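You operate a simulated robot arm through the tools that you are given. There is no shell and no other tool.

You run a simulated robot arm. Do the job below in one go: nothing can be reset, and whatever is moved stays where it is left.

## Task
Shut the guard, release the emergency stop, home and jog three steps back.
Fine: use the door-end jog button; each press is one step.

It is judged by the outcome, as a careful person would: the job done as asked, and still so three seconds after it is handed in. It fails if anything else is knocked over, pushed out of place, dropped, spilled or broken.

## Robot
A 6-joint arm with a two-finger gripper, fixed in place. Base frame: the origin is on the floor under the middle of its stand, x ahead of it, y to its left, z up. Readings come in m, rad, newtons and seconds.
With the tool pointing down near the work surface it reaches from about 0.1 to 0.74 m from the base axis. Its first joint turns from -2.897 to 2.897 rad. Payload 2.45 kg.
The tool frame sits at the grasp point between the pads (the TCP): z along the fingers, y along the line on which they close. The tips reach 0.026 m beyond it. The gripper opens to 0.096 m; its body begins 0.069 m behind the TCP.
Orientation is that of the tool frame in the base frame, as a unit quaternion [w, x, y, z]. With the fingers straight down and closing along the base's y, the tool's x points along the base's -x, its y along +y and its z along -z.

## Interface
- The arm moves only by the tool arm_command. Its argument "deltas" is a list of rows, each an object of numbers (a shift or turn left out is 0, a gripper value left out holds the last): "tx", "ty", "tz": the shift along the tool's x, y, z in units of 250 mm (1.0 is 250 mm); "ax", "ay", "az": the turn, a rotation vector about the tool's x, y, z in units of 60 degrees (1.0 is 60 degrees); "fingers": the gripper command, from -1 (fully open) to 1 (shut), values between in proportion. In form: [{"tx": .., "ty": .., "tz": .., "ax": .., "ay": .., "az": .., "fingers": ..}, ...]. A call has 1 to 20 rows; each row is the pose to reach, as a shift and turn from the pose commanded when the call began, along the tool's axes at that moment. A call with a number of a shift or a turn outside -1 to 1 is refused whole. Rows are played at 5 a second. More than 0.05 m and 0.15 rad between two rows, or a gripper value outside its range, and nothing of the call is played. Where a pose cannot be reached the arm comes as near as it can. A force on the tool above 40 N (or 10 N above the force at the start of the call, whichever is more), or a blocked arm, ends the call early, and 0.2 s more pass. Each finger travels about 0.1199 m/s and halts on what it meets, pressing with about 43 N; the grip force reading is that of the motor and also rises with nothing between the fingers. The clock runs only during rows and for 0.2 s after the last one: add rows that repeat a pose to give the fingers time. It gives the time, the measured TCP pose, the force on the tool (base axes), the opening and the grip force at its end, in the units of the frame above (readings bear some noise), with the torque about the TCP (base axes, N m) and any sound that the robot's microphone picked up.
- Cameras (640 x 400 px; columns grow to the right, rows downward): "scene" is fixed at [0.4012, 0.501, 1.3531]; the picture's right is [-0.01, 1.00, 0.00], its down [0.83, 0.01, -0.55] and it looks along [-0.55, -0.00, -0.83] (base axes); focal length 316 px, centre (320, 200). "wrist" rides on the gripper at [0.082, 0.003, -0.098] in the tool frame; the picture's right is [-0.04, 1.00, 0.00], its down [-0.73, -0.03, -0.68] and it looks along [-0.68, -0.03, 0.73] (tool axes); focal length 256 px, centre (320, 200). There is no depth. A picture from a camera that has moved, and an enlarged one, comes with that camera's place and axes in the base frame and with its lens.
- get_image(camera): a new picture of that camera. No time passes.
- lift_body(by): slides the trunk up (or, below 0, down) by that many m; the arm rides with it, the base frame stays. It gives what a move gives, with no picture.
- inspect(camera, box): a new picture of the part [left, top, right, bottom] of that camera's present view, enlarged. No time passes.
- close_job(): hands the job in; it is judged then, once.

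Places have to be worked out from the pictures, the camera data and where the tool is seen. Open the gripper and draw the arm clear of the work before you hand the job in, unless the task says otherwise.

The tools are called as a command line: name --argument value ..., lists and objects as JSON in quotes. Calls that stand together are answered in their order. arm_command: Moves the arm, as the interface text tells. Its arguments: {"type":"object","properties":{"deltas":{"type":"array"}},"required":["deltas"]} The other tools are called the same way: lift_body (by) moves the trunk up or down; get_image (camera) takes a picture; inspect (camera, box) takes an enlarged picture of a part of a camera's view; close_job () hands the job in.

At the start:

```text
clock: 0.0
eef_pos: [0.085, 0.4424, 0.9867]
orientation: [0.0, 0.0, 1.0, 0.0]
contact_force: [0.0, -0.5, -0.3]
ft_torque: [0.0, 0.02, -0.01]
width: 0.0959
grip_force: 0.0
trunk travel left (down, up): [-0.15, 0.0]
```

scene: 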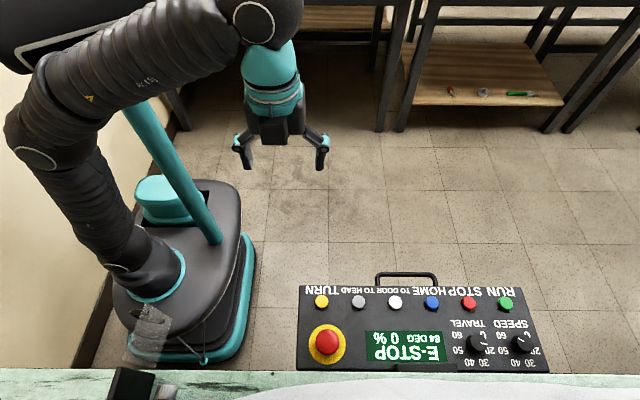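
wrist: 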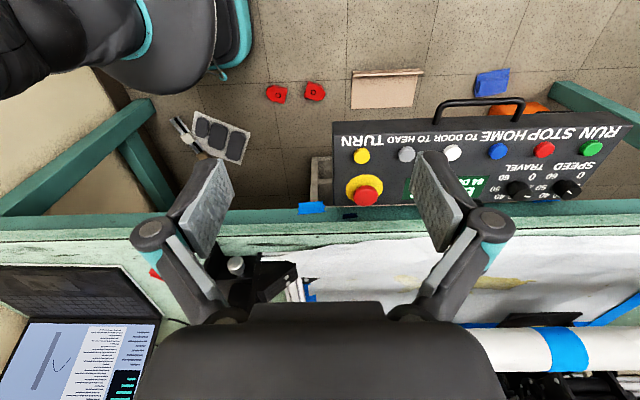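

The scene shows a control panel with an e-stop (display reads "E-STOP"), but the guard is not clear to me yet. I take new enlarged pictures of the panel and the rest before moving.

inspect --camera "scene" --box '[280, 260, 560, 400]'

inspect --camera "wrist" --box '[300, 80, 640, 240]'

inspect --camera "wrist" --box '[0, 180, 640, 400]'

inspect --camera "scene" --box '[60, 280, 380, 400]'

```text
2.29 times, centred on (420, 330) of scene
camera zoom: at [0.4012, 0.501, 1.3531], right [-0.01, 1.0, 0.0], down [0.83, 0.01, -0.55], along [-0.55, 0.0, -0.83], focal length 722 px, centre (91, -97)
```

zoom: 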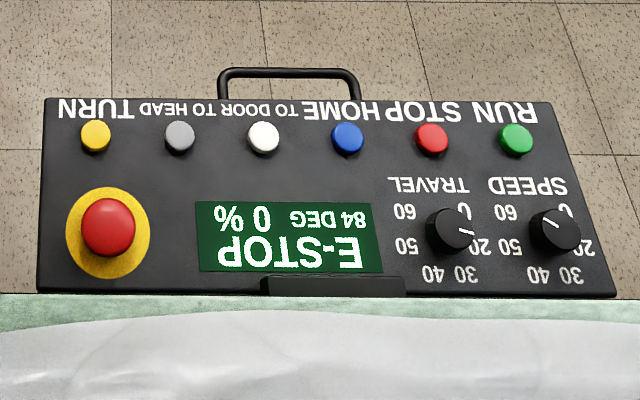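

```text
1.88 times, centred on (470, 160) of wrist
camera zoom: at [0.0028, 0.4464, 1.0843], right [0.04, 1.0, 0.0], down [0.73, -0.03, 0.68], along [0.68, -0.03, -0.73], focal length 482 px, centre (38, 275)
```

zoom: 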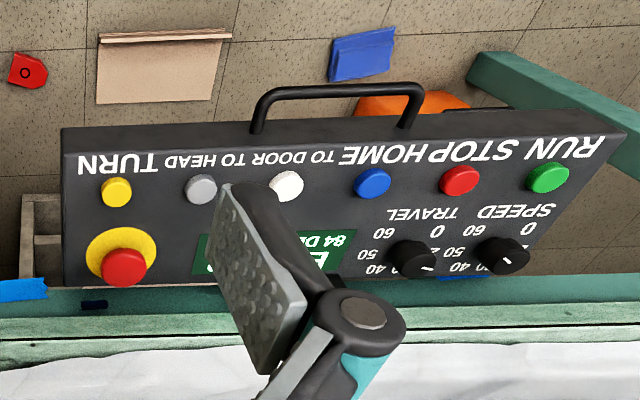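

```text
1.00 times, centred on (320, 290) of wrist (not enlarged: the box is as wide or as high as the picture)
camera zoom: at [0.0028, 0.4464, 1.0843], right [0.04, 1.0, 0.0], down [0.73, -0.03, 0.68], along [0.68, -0.03, -0.73], focal length 256 px, centre (320, 110)
```

zoom: 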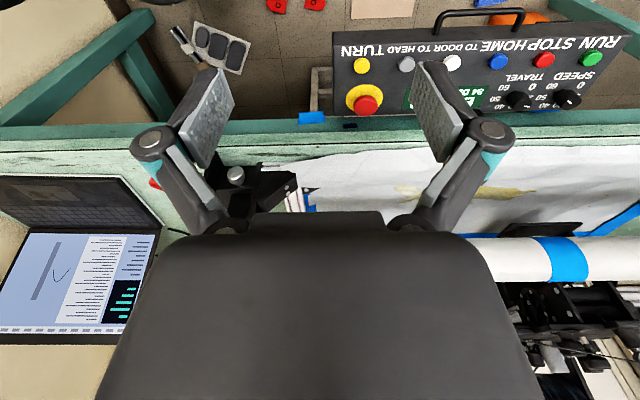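

```text
2.00 times, centred on (220, 340) of scene
camera zoom: at [0.4012, 0.501, 1.3531], right [-0.01, 1.0, 0.0], down [0.83, 0.01, -0.55], along [-0.55, 0.0, -0.83], focal length 632 px, centre (520, -80)
```

zoom: 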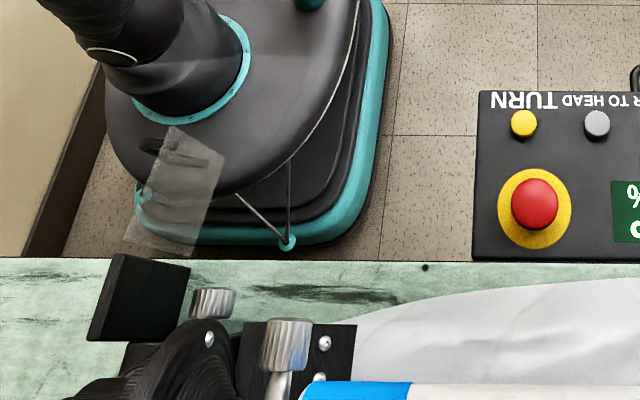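

The e-stop mushroom works out to about (0.303, 0.513, 0.755) and the white TO DOOR button to about (0.230, 0.645, 0.740). I don't yet see the guard well, so I tilt the wrist to look further over the bench while rising a little.

arm_command --deltas '[{"ay": -0.1, "tz": -0.05}, {"ay": -0.2, "tz": -0.1}, {"ay": -0.3, "tz": -0.15}, {"ay": -0.4, "tz": -0.2}, {"ay": -0.5, "tz": -0.25}, {"ay": -0.6, "tz": -0.3}, {"ay": -0.6, "tz": -0.3}]'

get_image --camera "wrist"

get_image --camera "scene"

```text
clock: 1.4
eef_pos: [0.1655, 0.4357, 1.0171]
orientation: [0.306, 0.067, 0.949, -0.033]
contact_force: [0.0, 0.1, 0.8]
ft_torque: [-0.01, 0.02, 0.05]
width: 0.0962
grip_force: 0.0
out of reach, approached as far as the arm can: row 2, 3, 4, 5, 6, 7
trunk travel left (down, up): [-0.15, 0.0]
stopped in row 7: the arm was blocked; the commanded pose is now the measured one
```

```text
taken
camera wrist: at [0.0438, 0.4575, 1.0488], right [0.18, 0.98, 0.0], down [0.19, -0.04, 0.98], along [0.96, -0.18, -0.2], focal length 256 px, centre (320, 200)
```

wrist: 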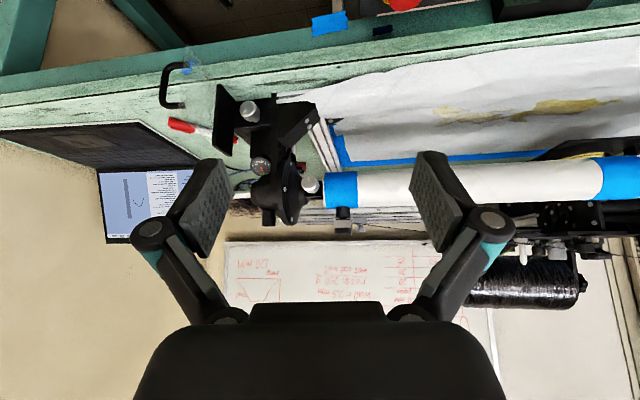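

```text
taken
```

scene: 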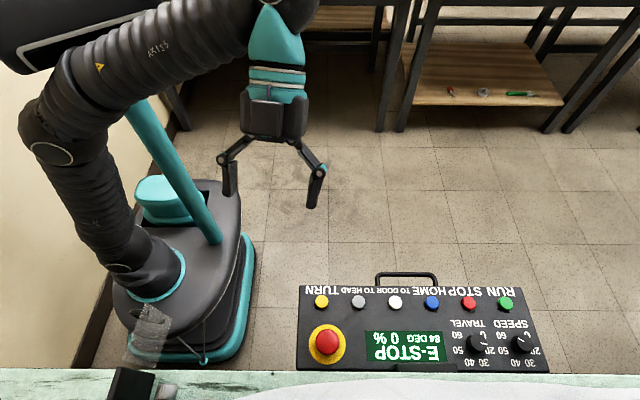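

The wrist view shows a winding machine with a translucent guard flap carrying a black handle near its head end (image about (175, 85)). I enlarge that area in both cameras.

inspect --camera "wrist" --box '[130, 30, 350, 240]'

inspect --camera "scene" --box '[90, 290, 230, 400]'

inspect --camera "wrist" --box '[300, 60, 640, 320]'

```text
1.90 times, centred on (240, 135) of wrist
camera zoom: at [0.0438, 0.4575, 1.0488], right [0.18, 0.98, 0.0], down [0.19, -0.04, 0.98], along [0.96, -0.18, -0.2], focal length 488 px, centre (472, 324)
```

zoom: 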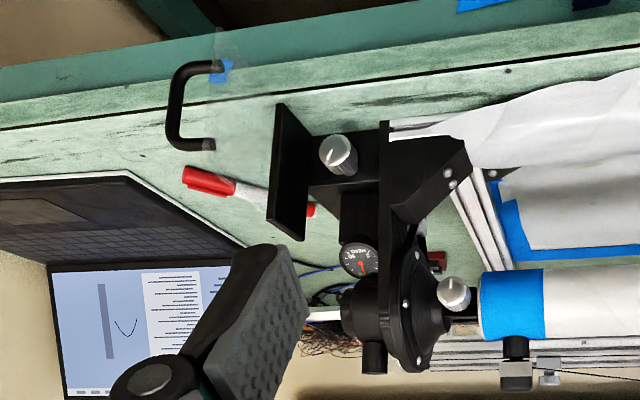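

```text
3.64 times, centred on (160, 345) of scene
camera zoom: at [0.4012, 0.501, 1.3531], right [-0.01, 1.0, 0.0], down [0.83, 0.01, -0.55], along [-0.55, 0.0, -0.83], focal length 1149 px, centre (902, -327)
```

zoom: 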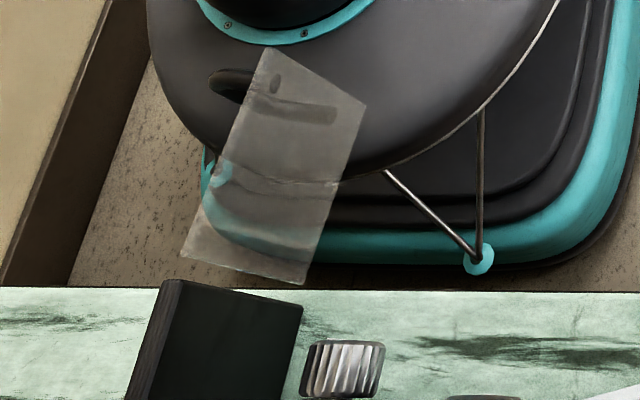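

```text
1.54 times, centred on (470, 190) of wrist
camera zoom: at [0.0438, 0.4575, 1.0488], right [0.18, 0.98, 0.0], down [0.19, -0.04, 0.98], along [0.96, -0.18, -0.2], focal length 394 px, centre (89, 215)
```

zoom: 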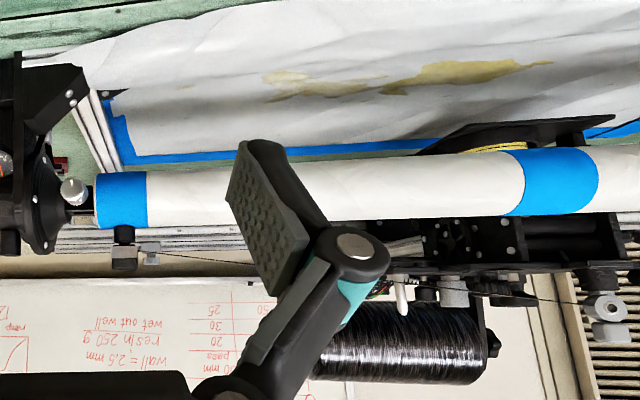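

The guard's handle triangulates to about (0.284, 0.220, 0.85). I zoom tightly on the flap to find its corners and hinge.

inspect --camera "wrist" --box '[150, 35, 270, 125]'

inspect --camera "scene" --box '[110, 295, 190, 345]'

inspect --camera "scene" --box '[80, 340, 240, 400]'

```text
4.44 times, centred on (210, 80) of wrist
camera zoom: at [0.0438, 0.4575, 1.0488], right [0.18, 0.98, 0.0], down [0.19, -0.04, 0.98], along [0.96, -0.18, -0.2], focal length 1138 px, centre (809, 733)
```

zoom: 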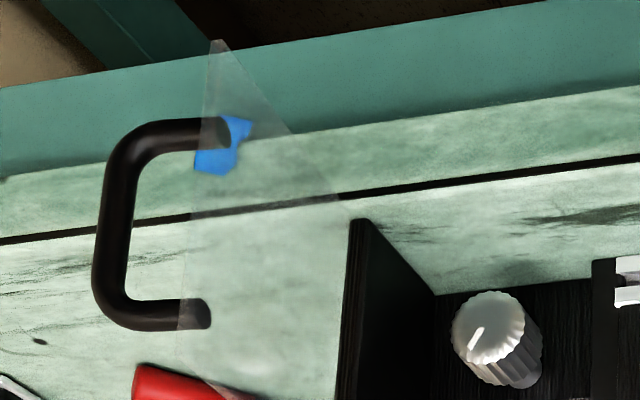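

```text
8.00 times, centred on (150, 320) of scene
camera zoom: at [0.4012, 0.501, 1.3531], right [-0.01, 1.0, 0.0], down [0.83, 0.01, -0.55], along [-0.55, 0.0, -0.83], focal length 2527 px, centre (1680, -760)
```

zoom: 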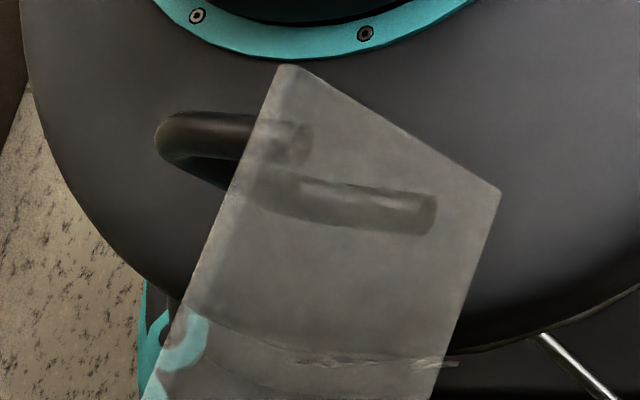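

```text
4.00 times, centred on (160, 370) of scene
camera zoom: at [0.4012, 0.501, 1.3531], right [-0.01, 1.0, 0.0], down [0.83, 0.01, -0.55], along [-0.55, 0.0, -0.83], focal length 1264 px, centre (960, -480)
```

zoom: 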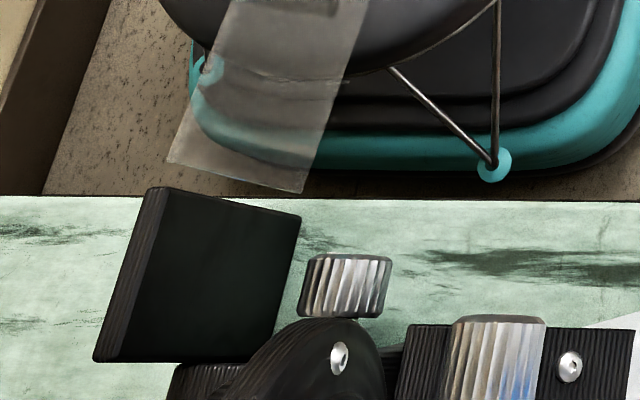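

The guard is a clear flap at y≈0.25, about x 0.275–0.355 and z 0.79–0.90. It hinges on its far vertical edge at x≈0.355, and the handle sits on its -y face at about (0.285, 0.217, 0.85). To shut it I need to swing it towards +y, so first I bring the tool back to fingers-down and shut the fingers.

arm_command --deltas '[{"tx": 0.0265, "ty": -0.023, "tz": 0.0365, "ax": -0.0107, "ay": 0.0992, "az": -0.0217, "fingers": 1}, {"tx": 0.053, "ty": -0.046, "tz": 0.073, "ax": -0.0214, "ay": 0.1984, "az": -0.0434, "fingers": 1}, {"tx": 0.0795, "ty": -0.0695, "tz": 0.1095, "ax": -0.0321, "ay": 0.2976, "az": -0.0652, "fingers": 1}, {"tx": 0.106, "ty": -0.0927, "tz": 0.146, "ax": -0.0428, "ay": 0.3967, "az": -0.0869, "fingers": 1}, {"tx": 0.1325, "ty": -0.1158, "tz": 0.1825, "ax": -0.0535, "ay": 0.4959, "az": -0.1086, "fingers": 1}, {"tx": 0.159, "ty": -0.139, "tz": 0.219, "ax": -0.0642, "ay": 0.5951, "az": -0.1303, "fingers": 1}, {"tx": 0.159, "ty": -0.139, "tz": 0.219, "ax": -0.0642, "ay": 0.5951, "az": -0.1303, "fingers": 1}]'

get_image --camera "wrist"

get_image --camera "scene"

```text
clock: 3.0
eef_pos: [0.1607, 0.3983, 0.9512]
orientation: [-0.001, -0.001, 1.0, 0.001]
contact_force: [-0.8, 0.4, -0.6]
ft_torque: [0.01, 0.0, 0.02]
width: 0.0003
grip_force: 28.7
trunk travel left (down, up): [-0.15, 0.0]
```

```text
taken
camera wrist: at [0.0783, 0.4021, 1.0488], right [0.04, 1.0, 0.0], down [0.73, -0.03, 0.68], along [0.68, -0.02, -0.73], focal length 256 px, centre (320, 200)
```

wrist: 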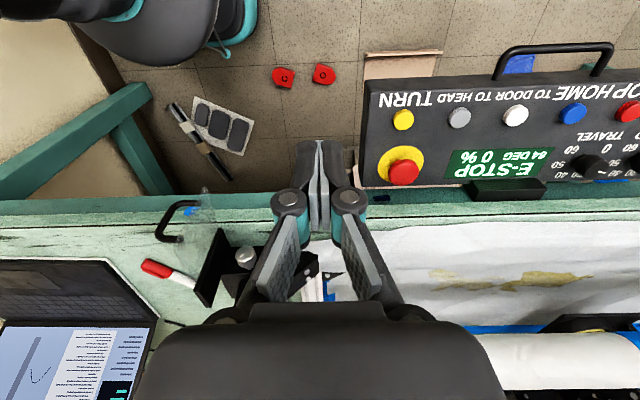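

```text
taken
```

scene: 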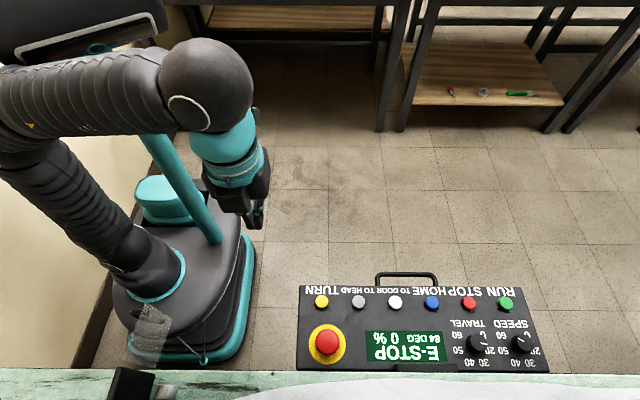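

Fingers are shut and pointing down at (0.161, 0.398, 0.951). I move at this height, in front of the guard, to its -y side at about (0.20, 0.165, 0.95), to start the push from outside the flap.

arm_command --deltas '[{"ty": -0.13}, {"ty": -0.27}, {"ty": -0.41}, {"tx": -0.02, "ty": -0.55}, {"tx": -0.06, "ty": -0.69}, {"tx": -0.1, "ty": -0.82}, {"tx": -0.16, "ty": -0.933}, {"tx": -0.16, "ty": -0.933}]'

get_image --camera "wrist"

get_image --camera "scene"

```text
clock: 4.8
eef_pos: [0.2005, 0.1658, 0.9505]
orientation: [0.001, -0.001, 1.0, 0.001]
contact_force: [0.1, 0.4, -0.1]
ft_torque: [0.01, 0.01, 0.0]
width: 0.0
grip_force: 28.6
trunk travel left (down, up): [-0.15, 0.0]
```

```text
taken
camera wrist: at [0.118, 0.1692, 1.0486], right [0.04, 1.0, 0.0], down [0.73, -0.03, 0.68], along [0.68, -0.03, -0.73], focal length 256 px, centre (320, 200)
```

wrist: 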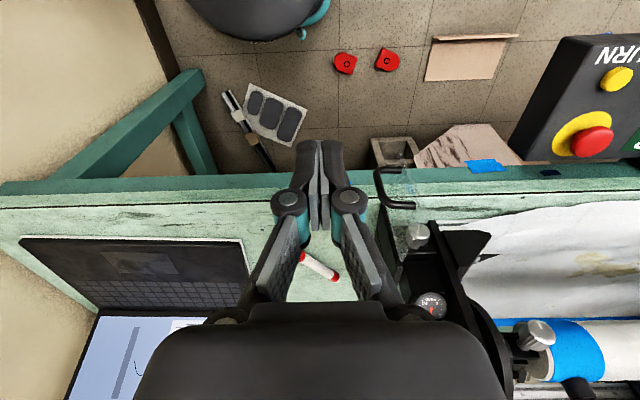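

```text
taken
```

scene: 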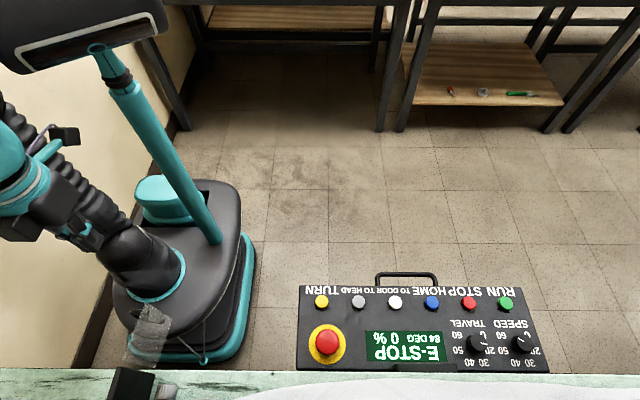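

inspect --camera "wrist" --box '[340, 140, 500, 260]'

inspect --camera "wrist" --box '[360, 200, 600, 400]'

```text
3.33 times, centred on (420, 200) of wrist
camera zoom: at [0.118, 0.1692, 1.0486], right [0.04, 1.0, 0.0], down [0.73, -0.03, 0.68], along [0.68, -0.03, -0.73], focal length 853 px, centre (-13, 200)
```

zoom: 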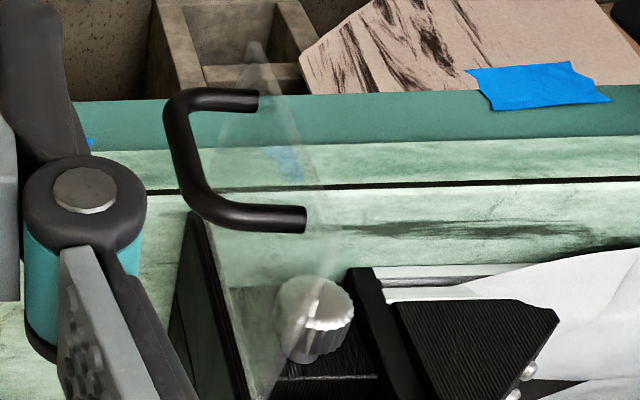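

```text
2.00 times, centred on (480, 300) of wrist
camera zoom: at [0.118, 0.1692, 1.0486], right [0.04, 1.0, 0.0], down [0.73, -0.03, 0.68], along [0.68, -0.03, -0.73], focal length 512 px, centre (0, 0)
```

zoom: 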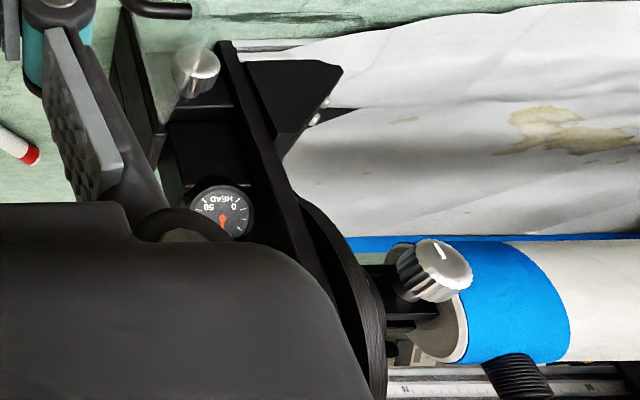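

The guard handle bar refines to (0.284, 0.224), z 0.82–0.88, with the hinge at about (0.358, 0.25); the flap must swing 84–90° to cover the open front of the black head box. I go forward to x≈0.284 and then down to z≈0.858, staying on the -y side of the handle.

arm_command --deltas '[{"tx": -0.11}, {"tx": -0.22}, {"tx": -0.334}, {"tx": -0.334, "tz": 0.12}, {"tx": -0.334, "tz": 0.25}, {"tx": -0.334, "tz": 0.37}, {"tx": -0.334, "tz": 0.37}]'

get_image --camera "wrist"

get_image --camera "scene"

```text
clock: 6.4
eef_pos: [0.2817, 0.1671, 0.8584]
orientation: [0.0, 0.0, 1.0, 0.0]
contact_force: [0.3, -0.2, 0.2]
ft_torque: [0.02, -0.01, -0.02]
width: 0.0
grip_force: 28.5
trunk travel left (down, up): [-0.15, 0.0]
```

```text
taken
camera wrist: at [0.2012, 0.1702, 0.9563], right [0.04, 1.0, 0.0], down [0.73, -0.03, 0.68], along [0.68, -0.03, -0.73], focal length 256 px, centre (320, 200)
```

wrist: 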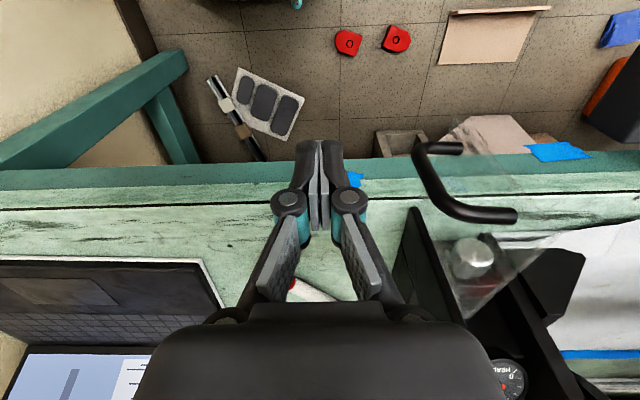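

```text
taken
```

scene: 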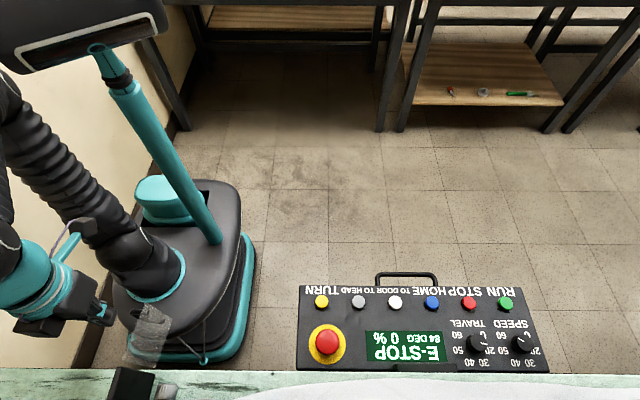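

The handle sits where predicted relative to the shut fingers at (0.283, 0.167, 0.858). I push the handle bar towards +y along the first half of its arc around the hinge, then look.

arm_command --deltas '[{"tx": -0.004, "ty": 0.072}, {"tx": -0.004, "ty": 0.132}, {"tx": 0.0184, "ty": 0.195}, {"tx": 0.0328, "ty": 0.2348}, {"tx": 0.0428, "ty": 0.282}, {"tx": 0.0464, "ty": 0.324}, {"tx": 0.044, "ty": 0.3724}, {"tx": 0.0364, "ty": 0.414}]'

get_image --camera "wrist"

get_image --camera "scene"

```text
clock: 8.2
eef_pos: [0.275, 0.2681, 0.8581]
orientation: [0.0, -0.001, 1.0, 0.001]
contact_force: [-0.2, -0.5, -0.6]
ft_torque: [0.02, -0.03, -0.03]
width: 0.0002
grip_force: 28.3
trunk travel left (down, up): [-0.15, 0.0]
```

```text
taken
camera wrist: at [0.1926, 0.2731, 0.9561], right [0.04, 1.0, 0.0], down [0.73, -0.03, 0.68], along [0.68, -0.03, -0.73], focal length 256 px, centre (320, 200)
```

wrist: 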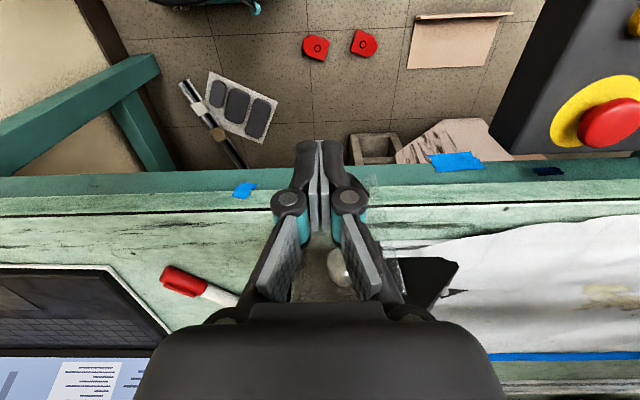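

```text
taken
```

scene: 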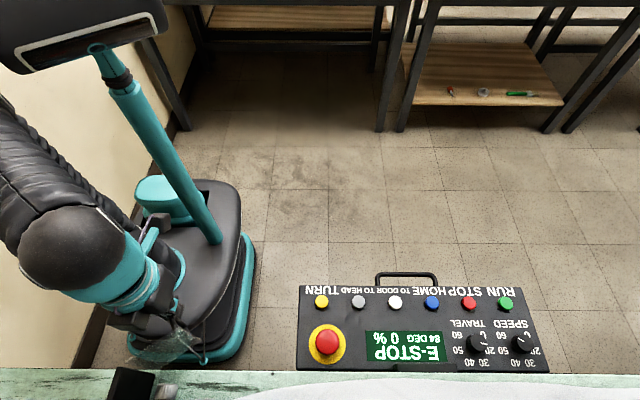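

The flap has swung about halfway with low force. I check it enlarged before the second half of the push.

inspect --camera "scene" --box '[90, 290, 230, 400]'

inspect --camera "wrist" --box '[260, 130, 480, 310]'

```text
3.64 times, centred on (160, 345) of scene
camera zoom: at [0.4012, 0.501, 1.3531], right [-0.01, 1.0, 0.0], down [0.83, 0.01, -0.55], along [-0.55, 0.0, -0.83], focal length 1149 px, centre (902, -327)
```

zoom: 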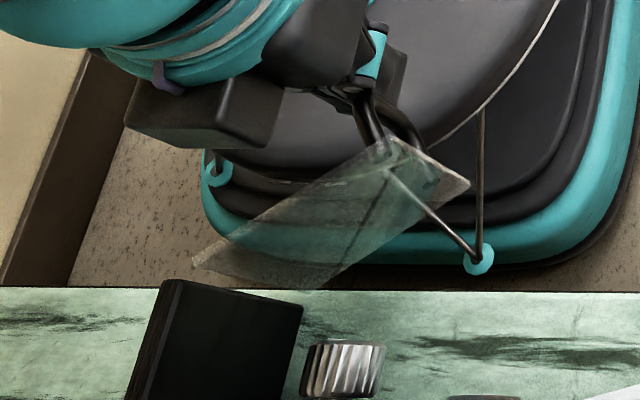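

```text
2.22 times, centred on (370, 220) of wrist
camera zoom: at [0.1926, 0.2731, 0.9561], right [0.04, 1.0, 0.0], down [0.73, -0.03, 0.68], along [0.68, -0.03, -0.73], focal length 569 px, centre (209, 156)
```

zoom: 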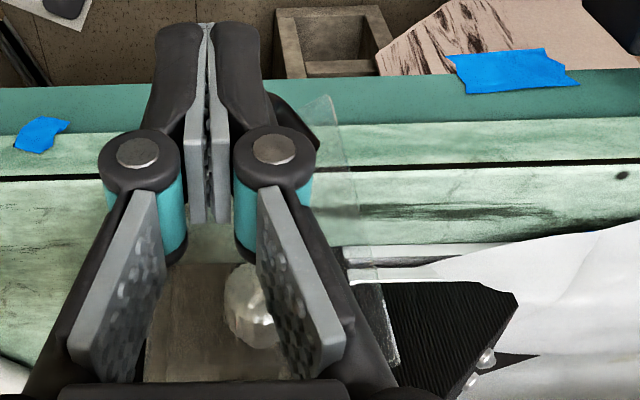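

The flap is at about 45° and the fingers sit behind its handle. I follow the rest of the arc, turning the push from +y to +x.

arm_command --deltas '[{"tx": -0.0144, "ty": 0.046}, {"tx": -0.0324, "ty": 0.0844}, {"tx": -0.0588, "ty": 0.1248}, {"tx": -0.0856, "ty": 0.1572}, {"tx": -0.1216, "ty": 0.1896}, {"tx": -0.1564, "ty": 0.214}, {"tx": -0.1564, "ty": 0.214}]'

get_image --camera "wrist"

inspect --camera "scene" --box '[90, 290, 230, 400]'

```text
clock: 9.8
eef_pos: [0.3114, 0.3223, 0.8584]
orientation: [-0.002, -0.001, 1.0, 0.0]
contact_force: [-30.1, -14.9, -4.4]
ft_torque: [-0.35, 0.79, -0.48]
width: 0.0
grip_force: 28.3
trunk travel left (down, up): [-0.15, 0.0]
```

```text
taken
camera wrist: at [0.2289, 0.3261, 0.9566], right [0.04, 1.0, 0.0], down [0.74, -0.03, 0.68], along [0.68, -0.03, -0.74], focal length 256 px, centre (320, 200)
```

wrist: 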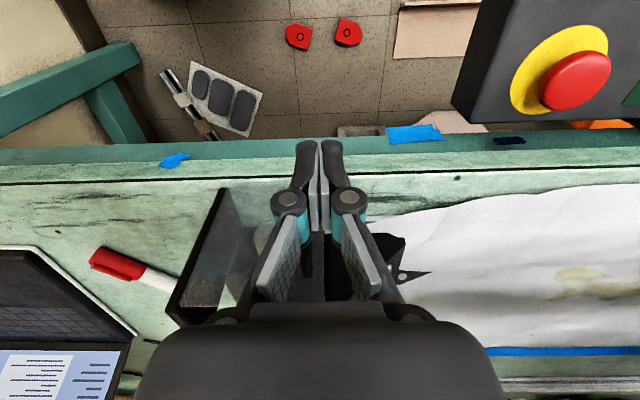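

```text
3.64 times, centred on (160, 345) of scene
camera zoom: at [0.4012, 0.501, 1.3531], right [-0.01, 1.0, 0.0], down [0.83, 0.01, -0.55], along [-0.55, 0.0, -0.83], focal length 1149 px, centre (902, -327)
```

zoom: 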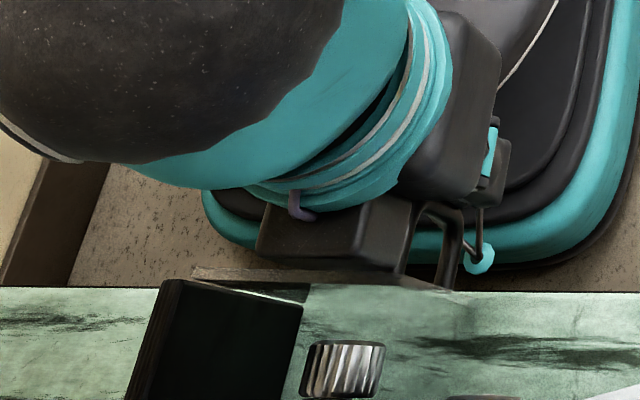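

The push now meets 30 N in -x, so the flap is against its stop. I back straight off in -x and look whether it stays shut.

arm_command --deltas '[{"tx": 0.06}, {"tx": 0.14}, {"tx": 0.24}, {"tx": 0.3, "tz": -0.1}, {"tx": 0.36, "tz": -0.25}, {"tx": 0.36, "tz": -0.4}, {"tx": 0.36, "tz": -0.4}]'

get_image --camera "wrist"

get_image --camera "scene"

```text
clock: 11.4
eef_pos: [0.2251, 0.322, 0.9582]
orientation: [0.0, -0.001, 1.0, 0.002]
contact_force: [-0.8, -0.3, 0.0]
ft_torque: [0.02, -0.03, 0.01]
width: 0.0
grip_force: 28.3
trunk travel left (down, up): [-0.15, 0.0]
```

```text
taken
camera wrist: at [0.1429, 0.3258, 1.0558], right [0.04, 1.0, 0.0], down [0.73, -0.03, 0.68], along [0.68, -0.03, -0.73], focal length 256 px, centre (320, 200)
```

wrist: 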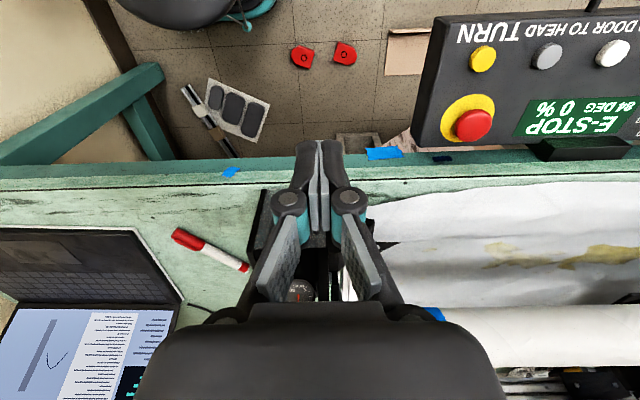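

```text
taken
```

scene: 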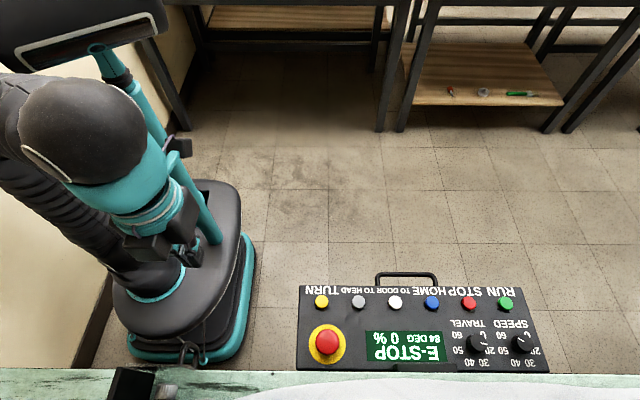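

I enlarge the guard area to check the flap is really shut after letting go.

inspect --camera "scene" --box '[100, 320, 240, 400]'

inspect --camera "wrist" --box '[220, 130, 420, 310]'

inspect --camera "wrist" --box '[400, 0, 640, 170]'

```text
4.57 times, centred on (170, 360) of scene
camera zoom: at [0.4012, 0.501, 1.3531], right [-0.01, 1.0, 0.0], down [0.83, 0.01, -0.55], along [-0.55, 0.0, -0.83], focal length 1444 px, centre (1006, -531)
```

zoom: 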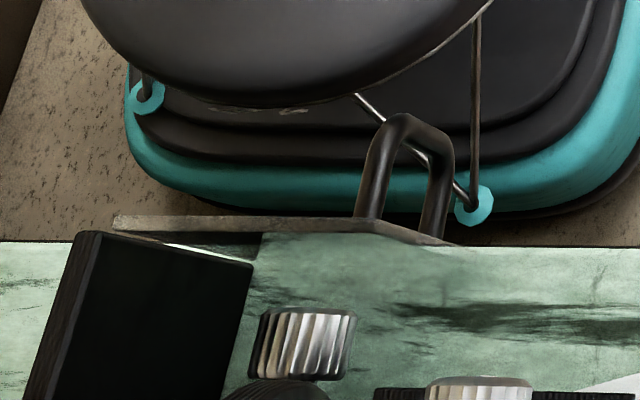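

```text
2.22 times, centred on (320, 220) of wrist
camera zoom: at [0.1429, 0.3258, 1.0558], right [0.04, 1.0, 0.0], down [0.73, -0.03, 0.68], along [0.68, -0.03, -0.73], focal length 569 px, centre (320, 156)
```

zoom: 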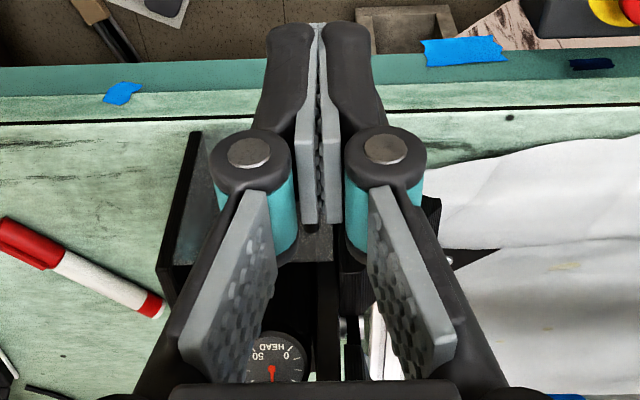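

```text
2.35 times, centred on (520, 85) of wrist
camera zoom: at [0.1429, 0.3258, 1.0558], right [0.04, 1.0, 0.0], down [0.73, -0.03, 0.68], along [0.68, -0.03, -0.73], focal length 602 px, centre (-151, 471)
```

zoom: 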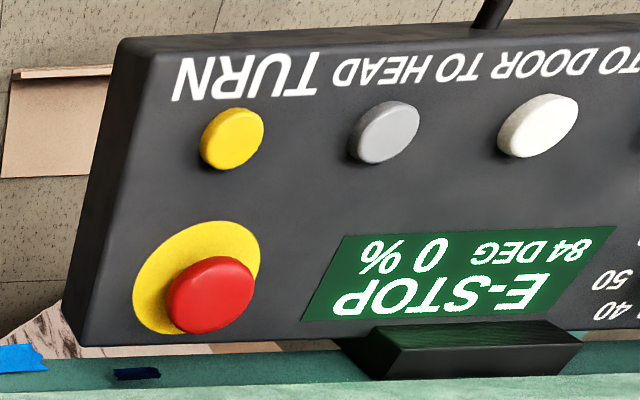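

The flap's top edge now runs along y across the box front, so the guard is shut. The e-stop mushroom is at about (0.302, 0.515, 0.755), roughly 42 mm across, on a near-horizontal panel at z≈0.732. I move over it with the fingers opening to see how it releases.

arm_command --deltas '[{"tx": -0.03, "ty": 0.12, "fingers": -1}, {"tx": -0.08, "ty": 0.26, "tz": 0.02, "fingers": -1}, {"tx": -0.13, "ty": 0.4, "tz": 0.06, "fingers": -1}, {"tx": -0.18, "ty": 0.54, "tz": 0.12, "fingers": -1}, {"tx": -0.25, "ty": 0.66, "tz": 0.18, "fingers": -1}, {"tx": -0.308, "ty": 0.772, "tz": 0.24, "fingers": -1}, {"tx": -0.308, "ty": 0.772, "tz": 0.24, "fingers": -1}]'

get_image --camera "wrist"

inspect --camera "wrist" --box '[200, 60, 440, 240]'

inspect --camera "scene" --box '[100, 320, 240, 400]'

```text
clock: 13.0
eef_pos: [0.3009, 0.517, 0.8983]
orientation: [0.0, -0.001, 1.0, 0.001]
contact_force: [0.4, 0.4, 0.2]
ft_torque: [0.05, 0.03, 0.0]
width: 0.0961
grip_force: 0.0
trunk travel left (down, up): [-0.15, 0.0]
```

```text
taken
camera wrist: at [0.2193, 0.5209, 0.9963], right [0.04, 1.0, 0.0], down [0.73, -0.03, 0.68], along [0.68, -0.03, -0.73], focal length 256 px, centre (320, 200)
```

wrist: 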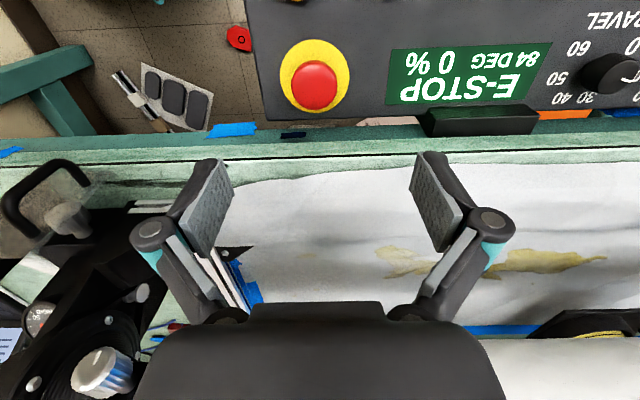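

```text
2.22 times, centred on (320, 150) of wrist
camera zoom: at [0.2193, 0.5209, 0.9963], right [0.04, 1.0, 0.0], down [0.73, -0.03, 0.68], along [0.68, -0.03, -0.73], focal length 569 px, centre (320, 311)
```

zoom: 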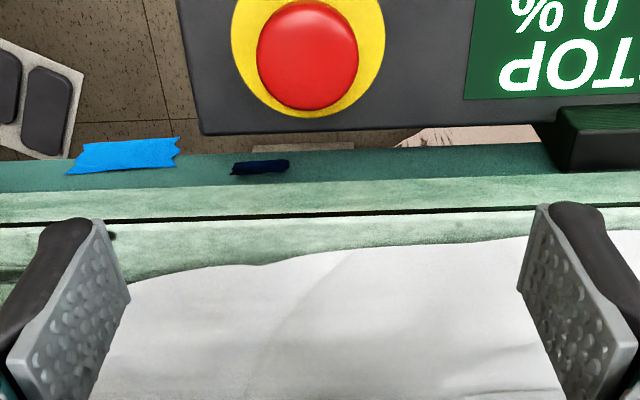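

```text
4.57 times, centred on (170, 360) of scene
camera zoom: at [0.4012, 0.501, 1.3531], right [-0.01, 1.0, 0.0], down [0.83, 0.01, -0.55], along [-0.55, 0.0, -0.83], focal length 1444 px, centre (1006, -531)
```

zoom: 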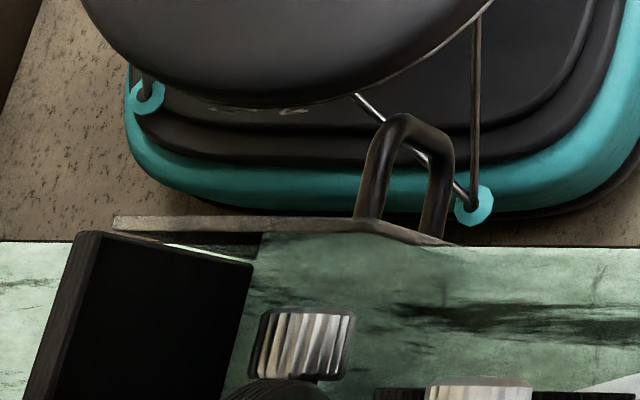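

The mushroom at image (315, 84) agrees with (0.301, 0.513). I zoom in on it for arrows or marks telling how it releases.

inspect --camera "wrist" --box '[265, 30, 365, 130]'

inspect --camera "scene" --box '[295, 315, 365, 375]'

inspect --camera "wrist" --box '[0, 140, 160, 260]'

```text
4.00 times, centred on (315, 80) of wrist
camera zoom: at [0.2193, 0.5209, 0.9963], right [0.04, 1.0, 0.0], down [0.73, -0.03, 0.68], along [0.68, -0.03, -0.73], focal length 1024 px, centre (340, 680)
```

zoom: 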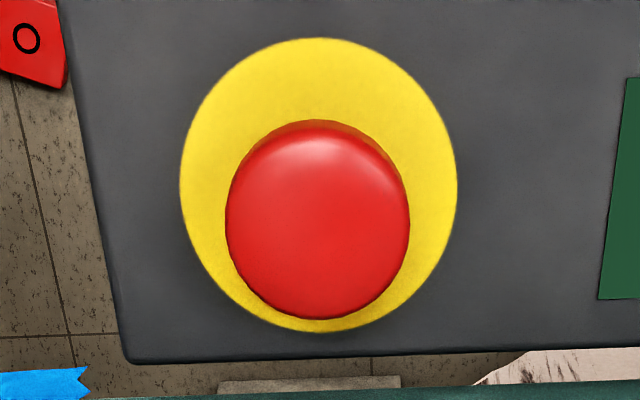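

```text
6.67 times, centred on (330, 345) of scene
camera zoom: at [0.4012, 0.501, 1.3531], right [-0.01, 1.0, 0.0], down [0.83, 0.01, -0.55], along [-0.55, 0.0, -0.83], focal length 2106 px, centre (253, -767)
```

zoom: 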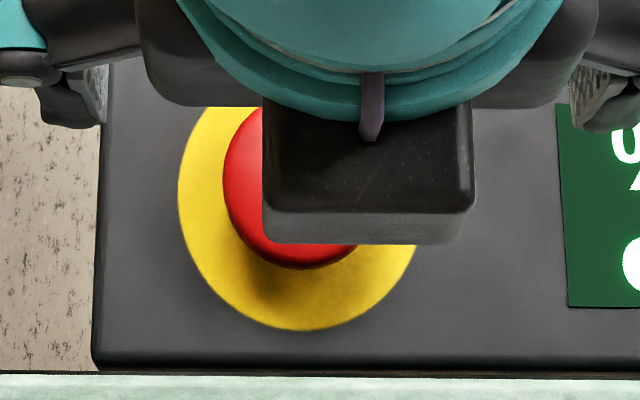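

```text
3.33 times, centred on (80, 200) of wrist
camera zoom: at [0.2193, 0.5209, 0.9963], right [0.04, 1.0, 0.0], down [0.73, -0.03, 0.68], along [0.68, -0.03, -0.73], focal length 853 px, centre (1120, 200)
```

zoom: 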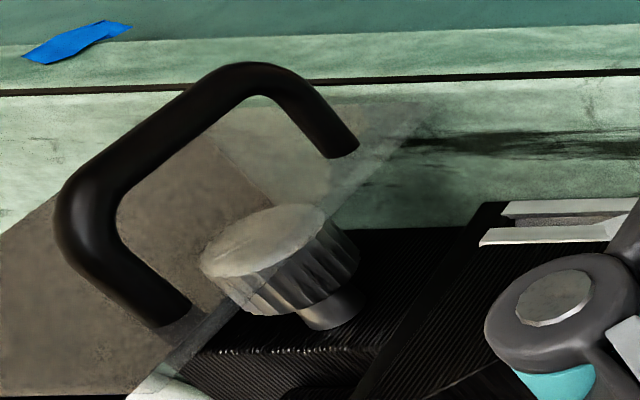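

No arrows are marked; a mushroom stop like this normally releases by a clockwise twist. I descend with open fingers to about z 0.82 above it to check centring before gripping.

arm_command --deltas '[{"tx": -0.004, "ty": -0.012, "tz": 0.1}, {"tx": -0.004, "ty": -0.012, "tz": 0.21}, {"tx": -0.004, "ty": -0.012, "tz": 0.312}, {"tx": -0.004, "ty": -0.012, "tz": 0.312}]'

get_image --camera "wrist"

inspect --camera "wrist" --box '[200, 60, 440, 240]'

inspect --camera "scene" --box '[280, 300, 390, 380]'

```text
clock: 14.0
eef_pos: [0.3022, 0.513, 0.8196]
orientation: [0.001, -0.001, 1.0, 0.0]
contact_force: [0.0, -0.3, -0.4]
ft_torque: [0.0, 0.04, -0.02]
width: 0.096
grip_force: 0.0
trunk travel left (down, up): [-0.15, 0.0]
```

```text
taken
camera wrist: at [0.2197, 0.5174, 0.9184], right [0.04, 1.0, 0.0], down [0.73, -0.03, 0.68], along [0.68, -0.03, -0.73], focal length 256 px, centre (320, 200)
```

wrist: 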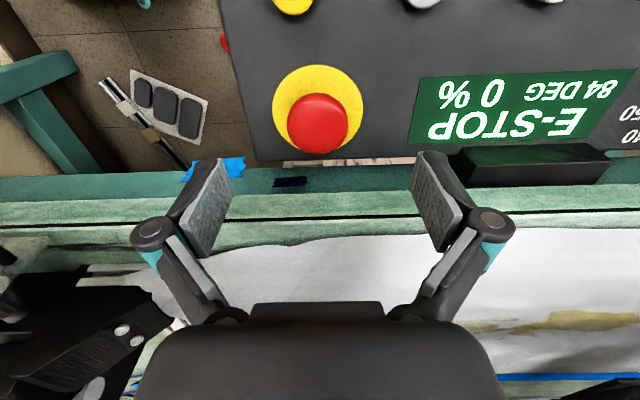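

```text
2.22 times, centred on (320, 150) of wrist
camera zoom: at [0.2197, 0.5174, 0.9184], right [0.04, 1.0, 0.0], down [0.73, -0.03, 0.68], along [0.68, -0.03, -0.73], focal length 569 px, centre (320, 311)
```

zoom: 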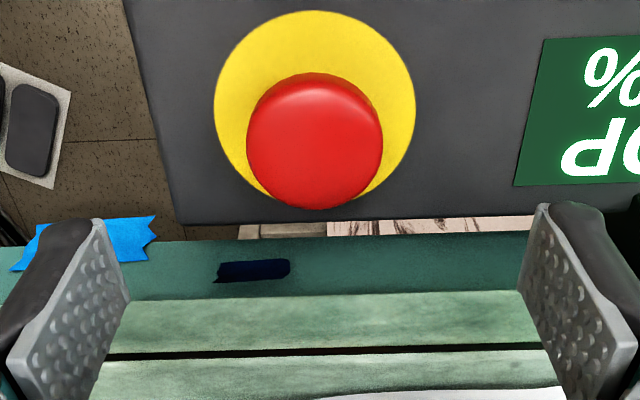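

```text
5.00 times, centred on (335, 340) of scene
camera zoom: at [0.4012, 0.501, 1.3531], right [-0.01, 1.0, 0.0], down [0.83, 0.01, -0.55], along [-0.55, 0.0, -0.83], focal length 1579 px, centre (245, -500)
```

zoom: 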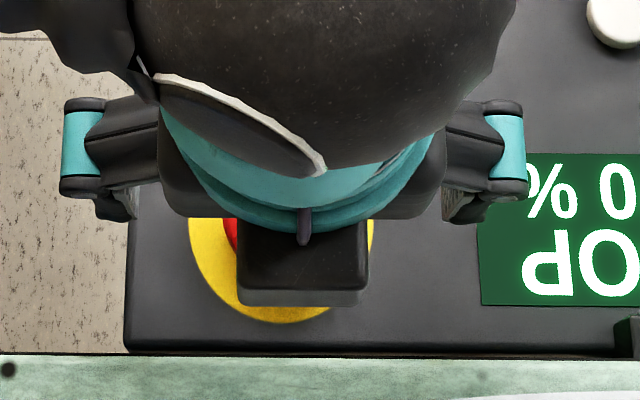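

The stop is centred within about 2 mm of the tool axis (mushroom ≈ (0.302, 0.512), rim z≈0.749, panel z≈0.730). The open fingers look shorter than shut ones, so I half-close to about 60 mm here to see how far the tips reach at that opening.

arm_command --deltas '[{"ty": -0.006, "fingers": -0.25}, {"ty": -0.006, "fingers": -0.25}, {"ty": -0.006, "fingers": -0.25}]'

get_image --camera "wrist"

inspect --camera "wrist" --box '[200, 60, 440, 240]'

```text
clock: 14.8
eef_pos: [0.3003, 0.5122, 0.8211]
orientation: [0.0, 0.0, 1.0, 0.001]
contact_force: [0.4, -0.2, -0.1]
ft_torque: [-0.02, -0.01, 0.01]
width: 0.0599
grip_force: 0.0
trunk travel left (down, up): [-0.15, 0.0]
```

```text
taken
camera wrist: at [0.2196, 0.5158, 0.9184], right [0.04, 1.0, 0.0], down [0.73, -0.03, 0.68], along [0.68, -0.03, -0.73], focal length 256 px, centre (320, 200)
```

wrist: 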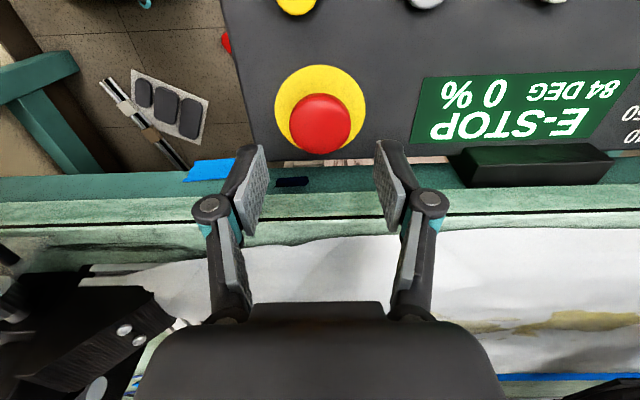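

```text
2.22 times, centred on (320, 150) of wrist
camera zoom: at [0.2196, 0.5158, 0.9184], right [0.04, 1.0, 0.0], down [0.73, -0.03, 0.68], along [0.68, -0.03, -0.73], focal length 569 px, centre (320, 311)
```

zoom: 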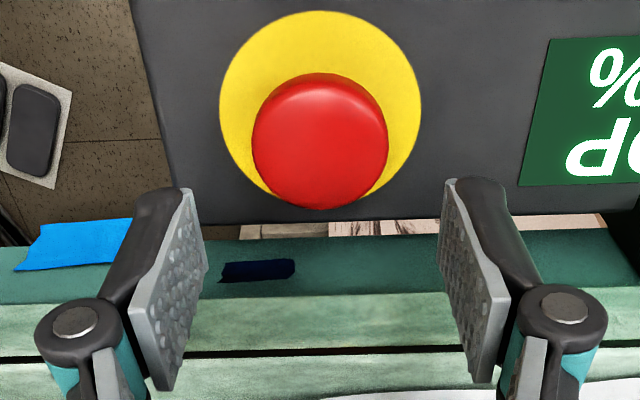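

At 60 mm opening the pads straddle the mushroom symmetrically and the tips reach about 23 mm past the TCP. I descend 54 mm to TCP z≈0.766, which puts the tips just above the panel around the mushroom head.

arm_command --deltas '[{"tz": 0.06, "fingers": -0.25}, {"tz": 0.12, "fingers": -0.25}, {"tz": 0.17, "fingers": -0.25}, {"tz": 0.2, "fingers": -0.25}, {"tz": 0.216, "fingers": -0.25}, {"tz": 0.216, "fingers": -0.25}]'

get_image --camera "wrist"

inspect --camera "wrist" --box '[200, 80, 440, 260]'

```text
clock: 16.2
eef_pos: [0.3001, 0.5108, 0.7664]
orientation: [0.0, -0.001, 1.0, 0.0]
contact_force: [-0.1, 0.5, 0.3]
ft_torque: [0.01, 0.0, 0.03]
width: 0.06
grip_force: 0.2
trunk travel left (down, up): [-0.15, 0.0]
```

```text
taken
camera wrist: at [0.2193, 0.5152, 0.8642], right [0.04, 1.0, 0.0], down [0.73, -0.03, 0.68], along [0.68, -0.03, -0.73], focal length 256 px, centre (320, 200)
```

wrist: 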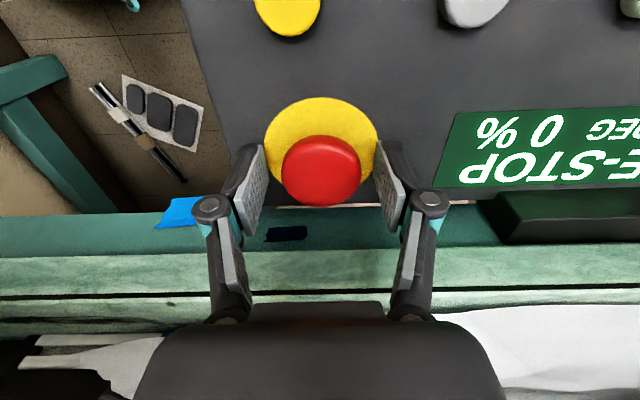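

```text
2.22 times, centred on (320, 170) of wrist
camera zoom: at [0.2193, 0.5152, 0.8642], right [0.04, 1.0, 0.0], down [0.73, -0.03, 0.68], along [0.68, -0.03, -0.73], focal length 569 px, centre (320, 267)
```

zoom: 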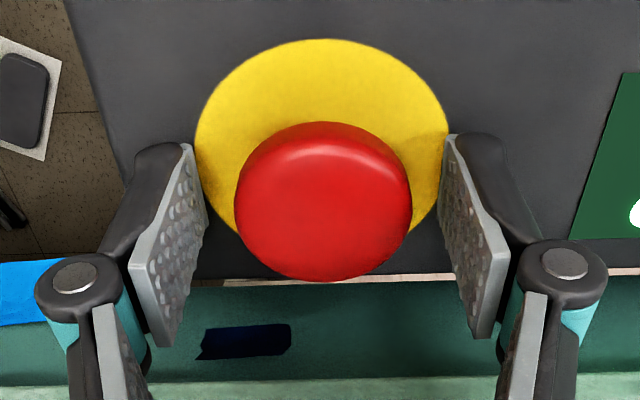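

The pads flank the mushroom evenly (mushroom at about (0.302, 0.5125), z 0.75). I close on it.

arm_command --deltas '[{"fingers": 0.1}, {"fingers": 0.3}, {"fingers": 0.3}, {"fingers": 0.3}]'

get_image --camera "wrist"

```text
clock: 17.2
eef_pos: [0.3007, 0.5113, 0.7666]
orientation: [0.0, -0.001, 1.0, 0.0]
contact_force: [2.0, 7.0, 2.2]
ft_torque: [0.21, -0.11, 0.02]
width: 0.0401
grip_force: 45.4
trunk travel left (down, up): [-0.15, 0.0]
```

```text
taken
camera wrist: at [0.2193, 0.5156, 0.8644], right [0.04, 1.0, 0.0], down [0.73, -0.03, 0.68], along [0.68, -0.03, -0.73], focal length 256 px, centre (320, 200)
```

wrist: 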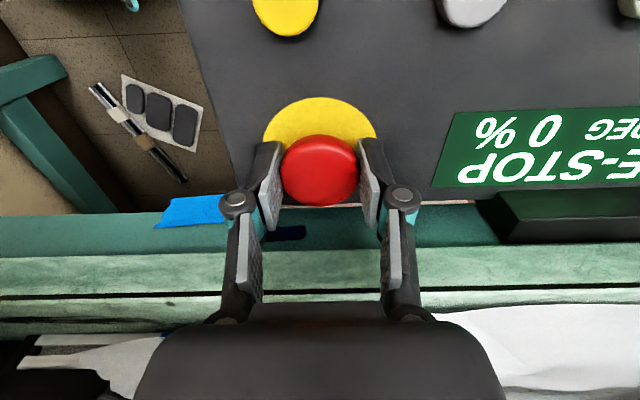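

The mushroom is gripped at 40 mm. I twist it clockwise as seen from above (positive turn about the tool's z) in small steps and watch torque, sound and display.

arm_command --deltas '[{"az": 0.1, "fingers": 0.3}, {"az": 0.2, "fingers": 0.3}, {"az": 0.3, "fingers": 0.3}, {"az": 0.4, "fingers": 0.3}, {"az": 0.5, "fingers": 0.3}, {"az": 0.5, "fingers": 0.3}]'

get_image --camera "wrist"

get_image --camera "scene"

```text
clock: 18.6
eef_pos: [0.301, 0.5112, 0.7669]
orientation: [0.0, 0.261, 0.965, 0.0]
contact_force: [0.5, 6.6, -0.4]
ft_torque: [0.02, -0.12, 0.0]
width: 0.0402
grip_force: 44.7
trunk travel left (down, up): [-0.15, 0.0]
```

```text
taken
camera wrist: at [0.2325, 0.5558, 0.864], right [0.54, 0.84, 0.0], down [0.62, -0.39, 0.68], along [0.57, -0.36, -0.73], focal length 256 px, centre (320, 200)
```

wrist: 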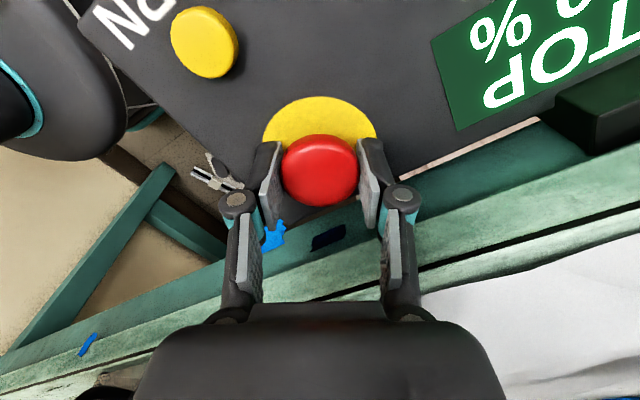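

```text
taken
```

scene: 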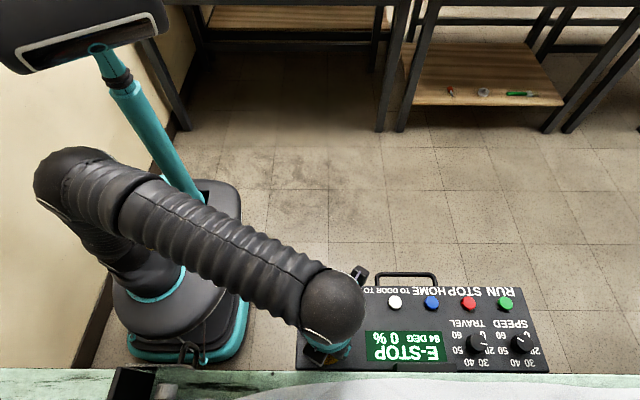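

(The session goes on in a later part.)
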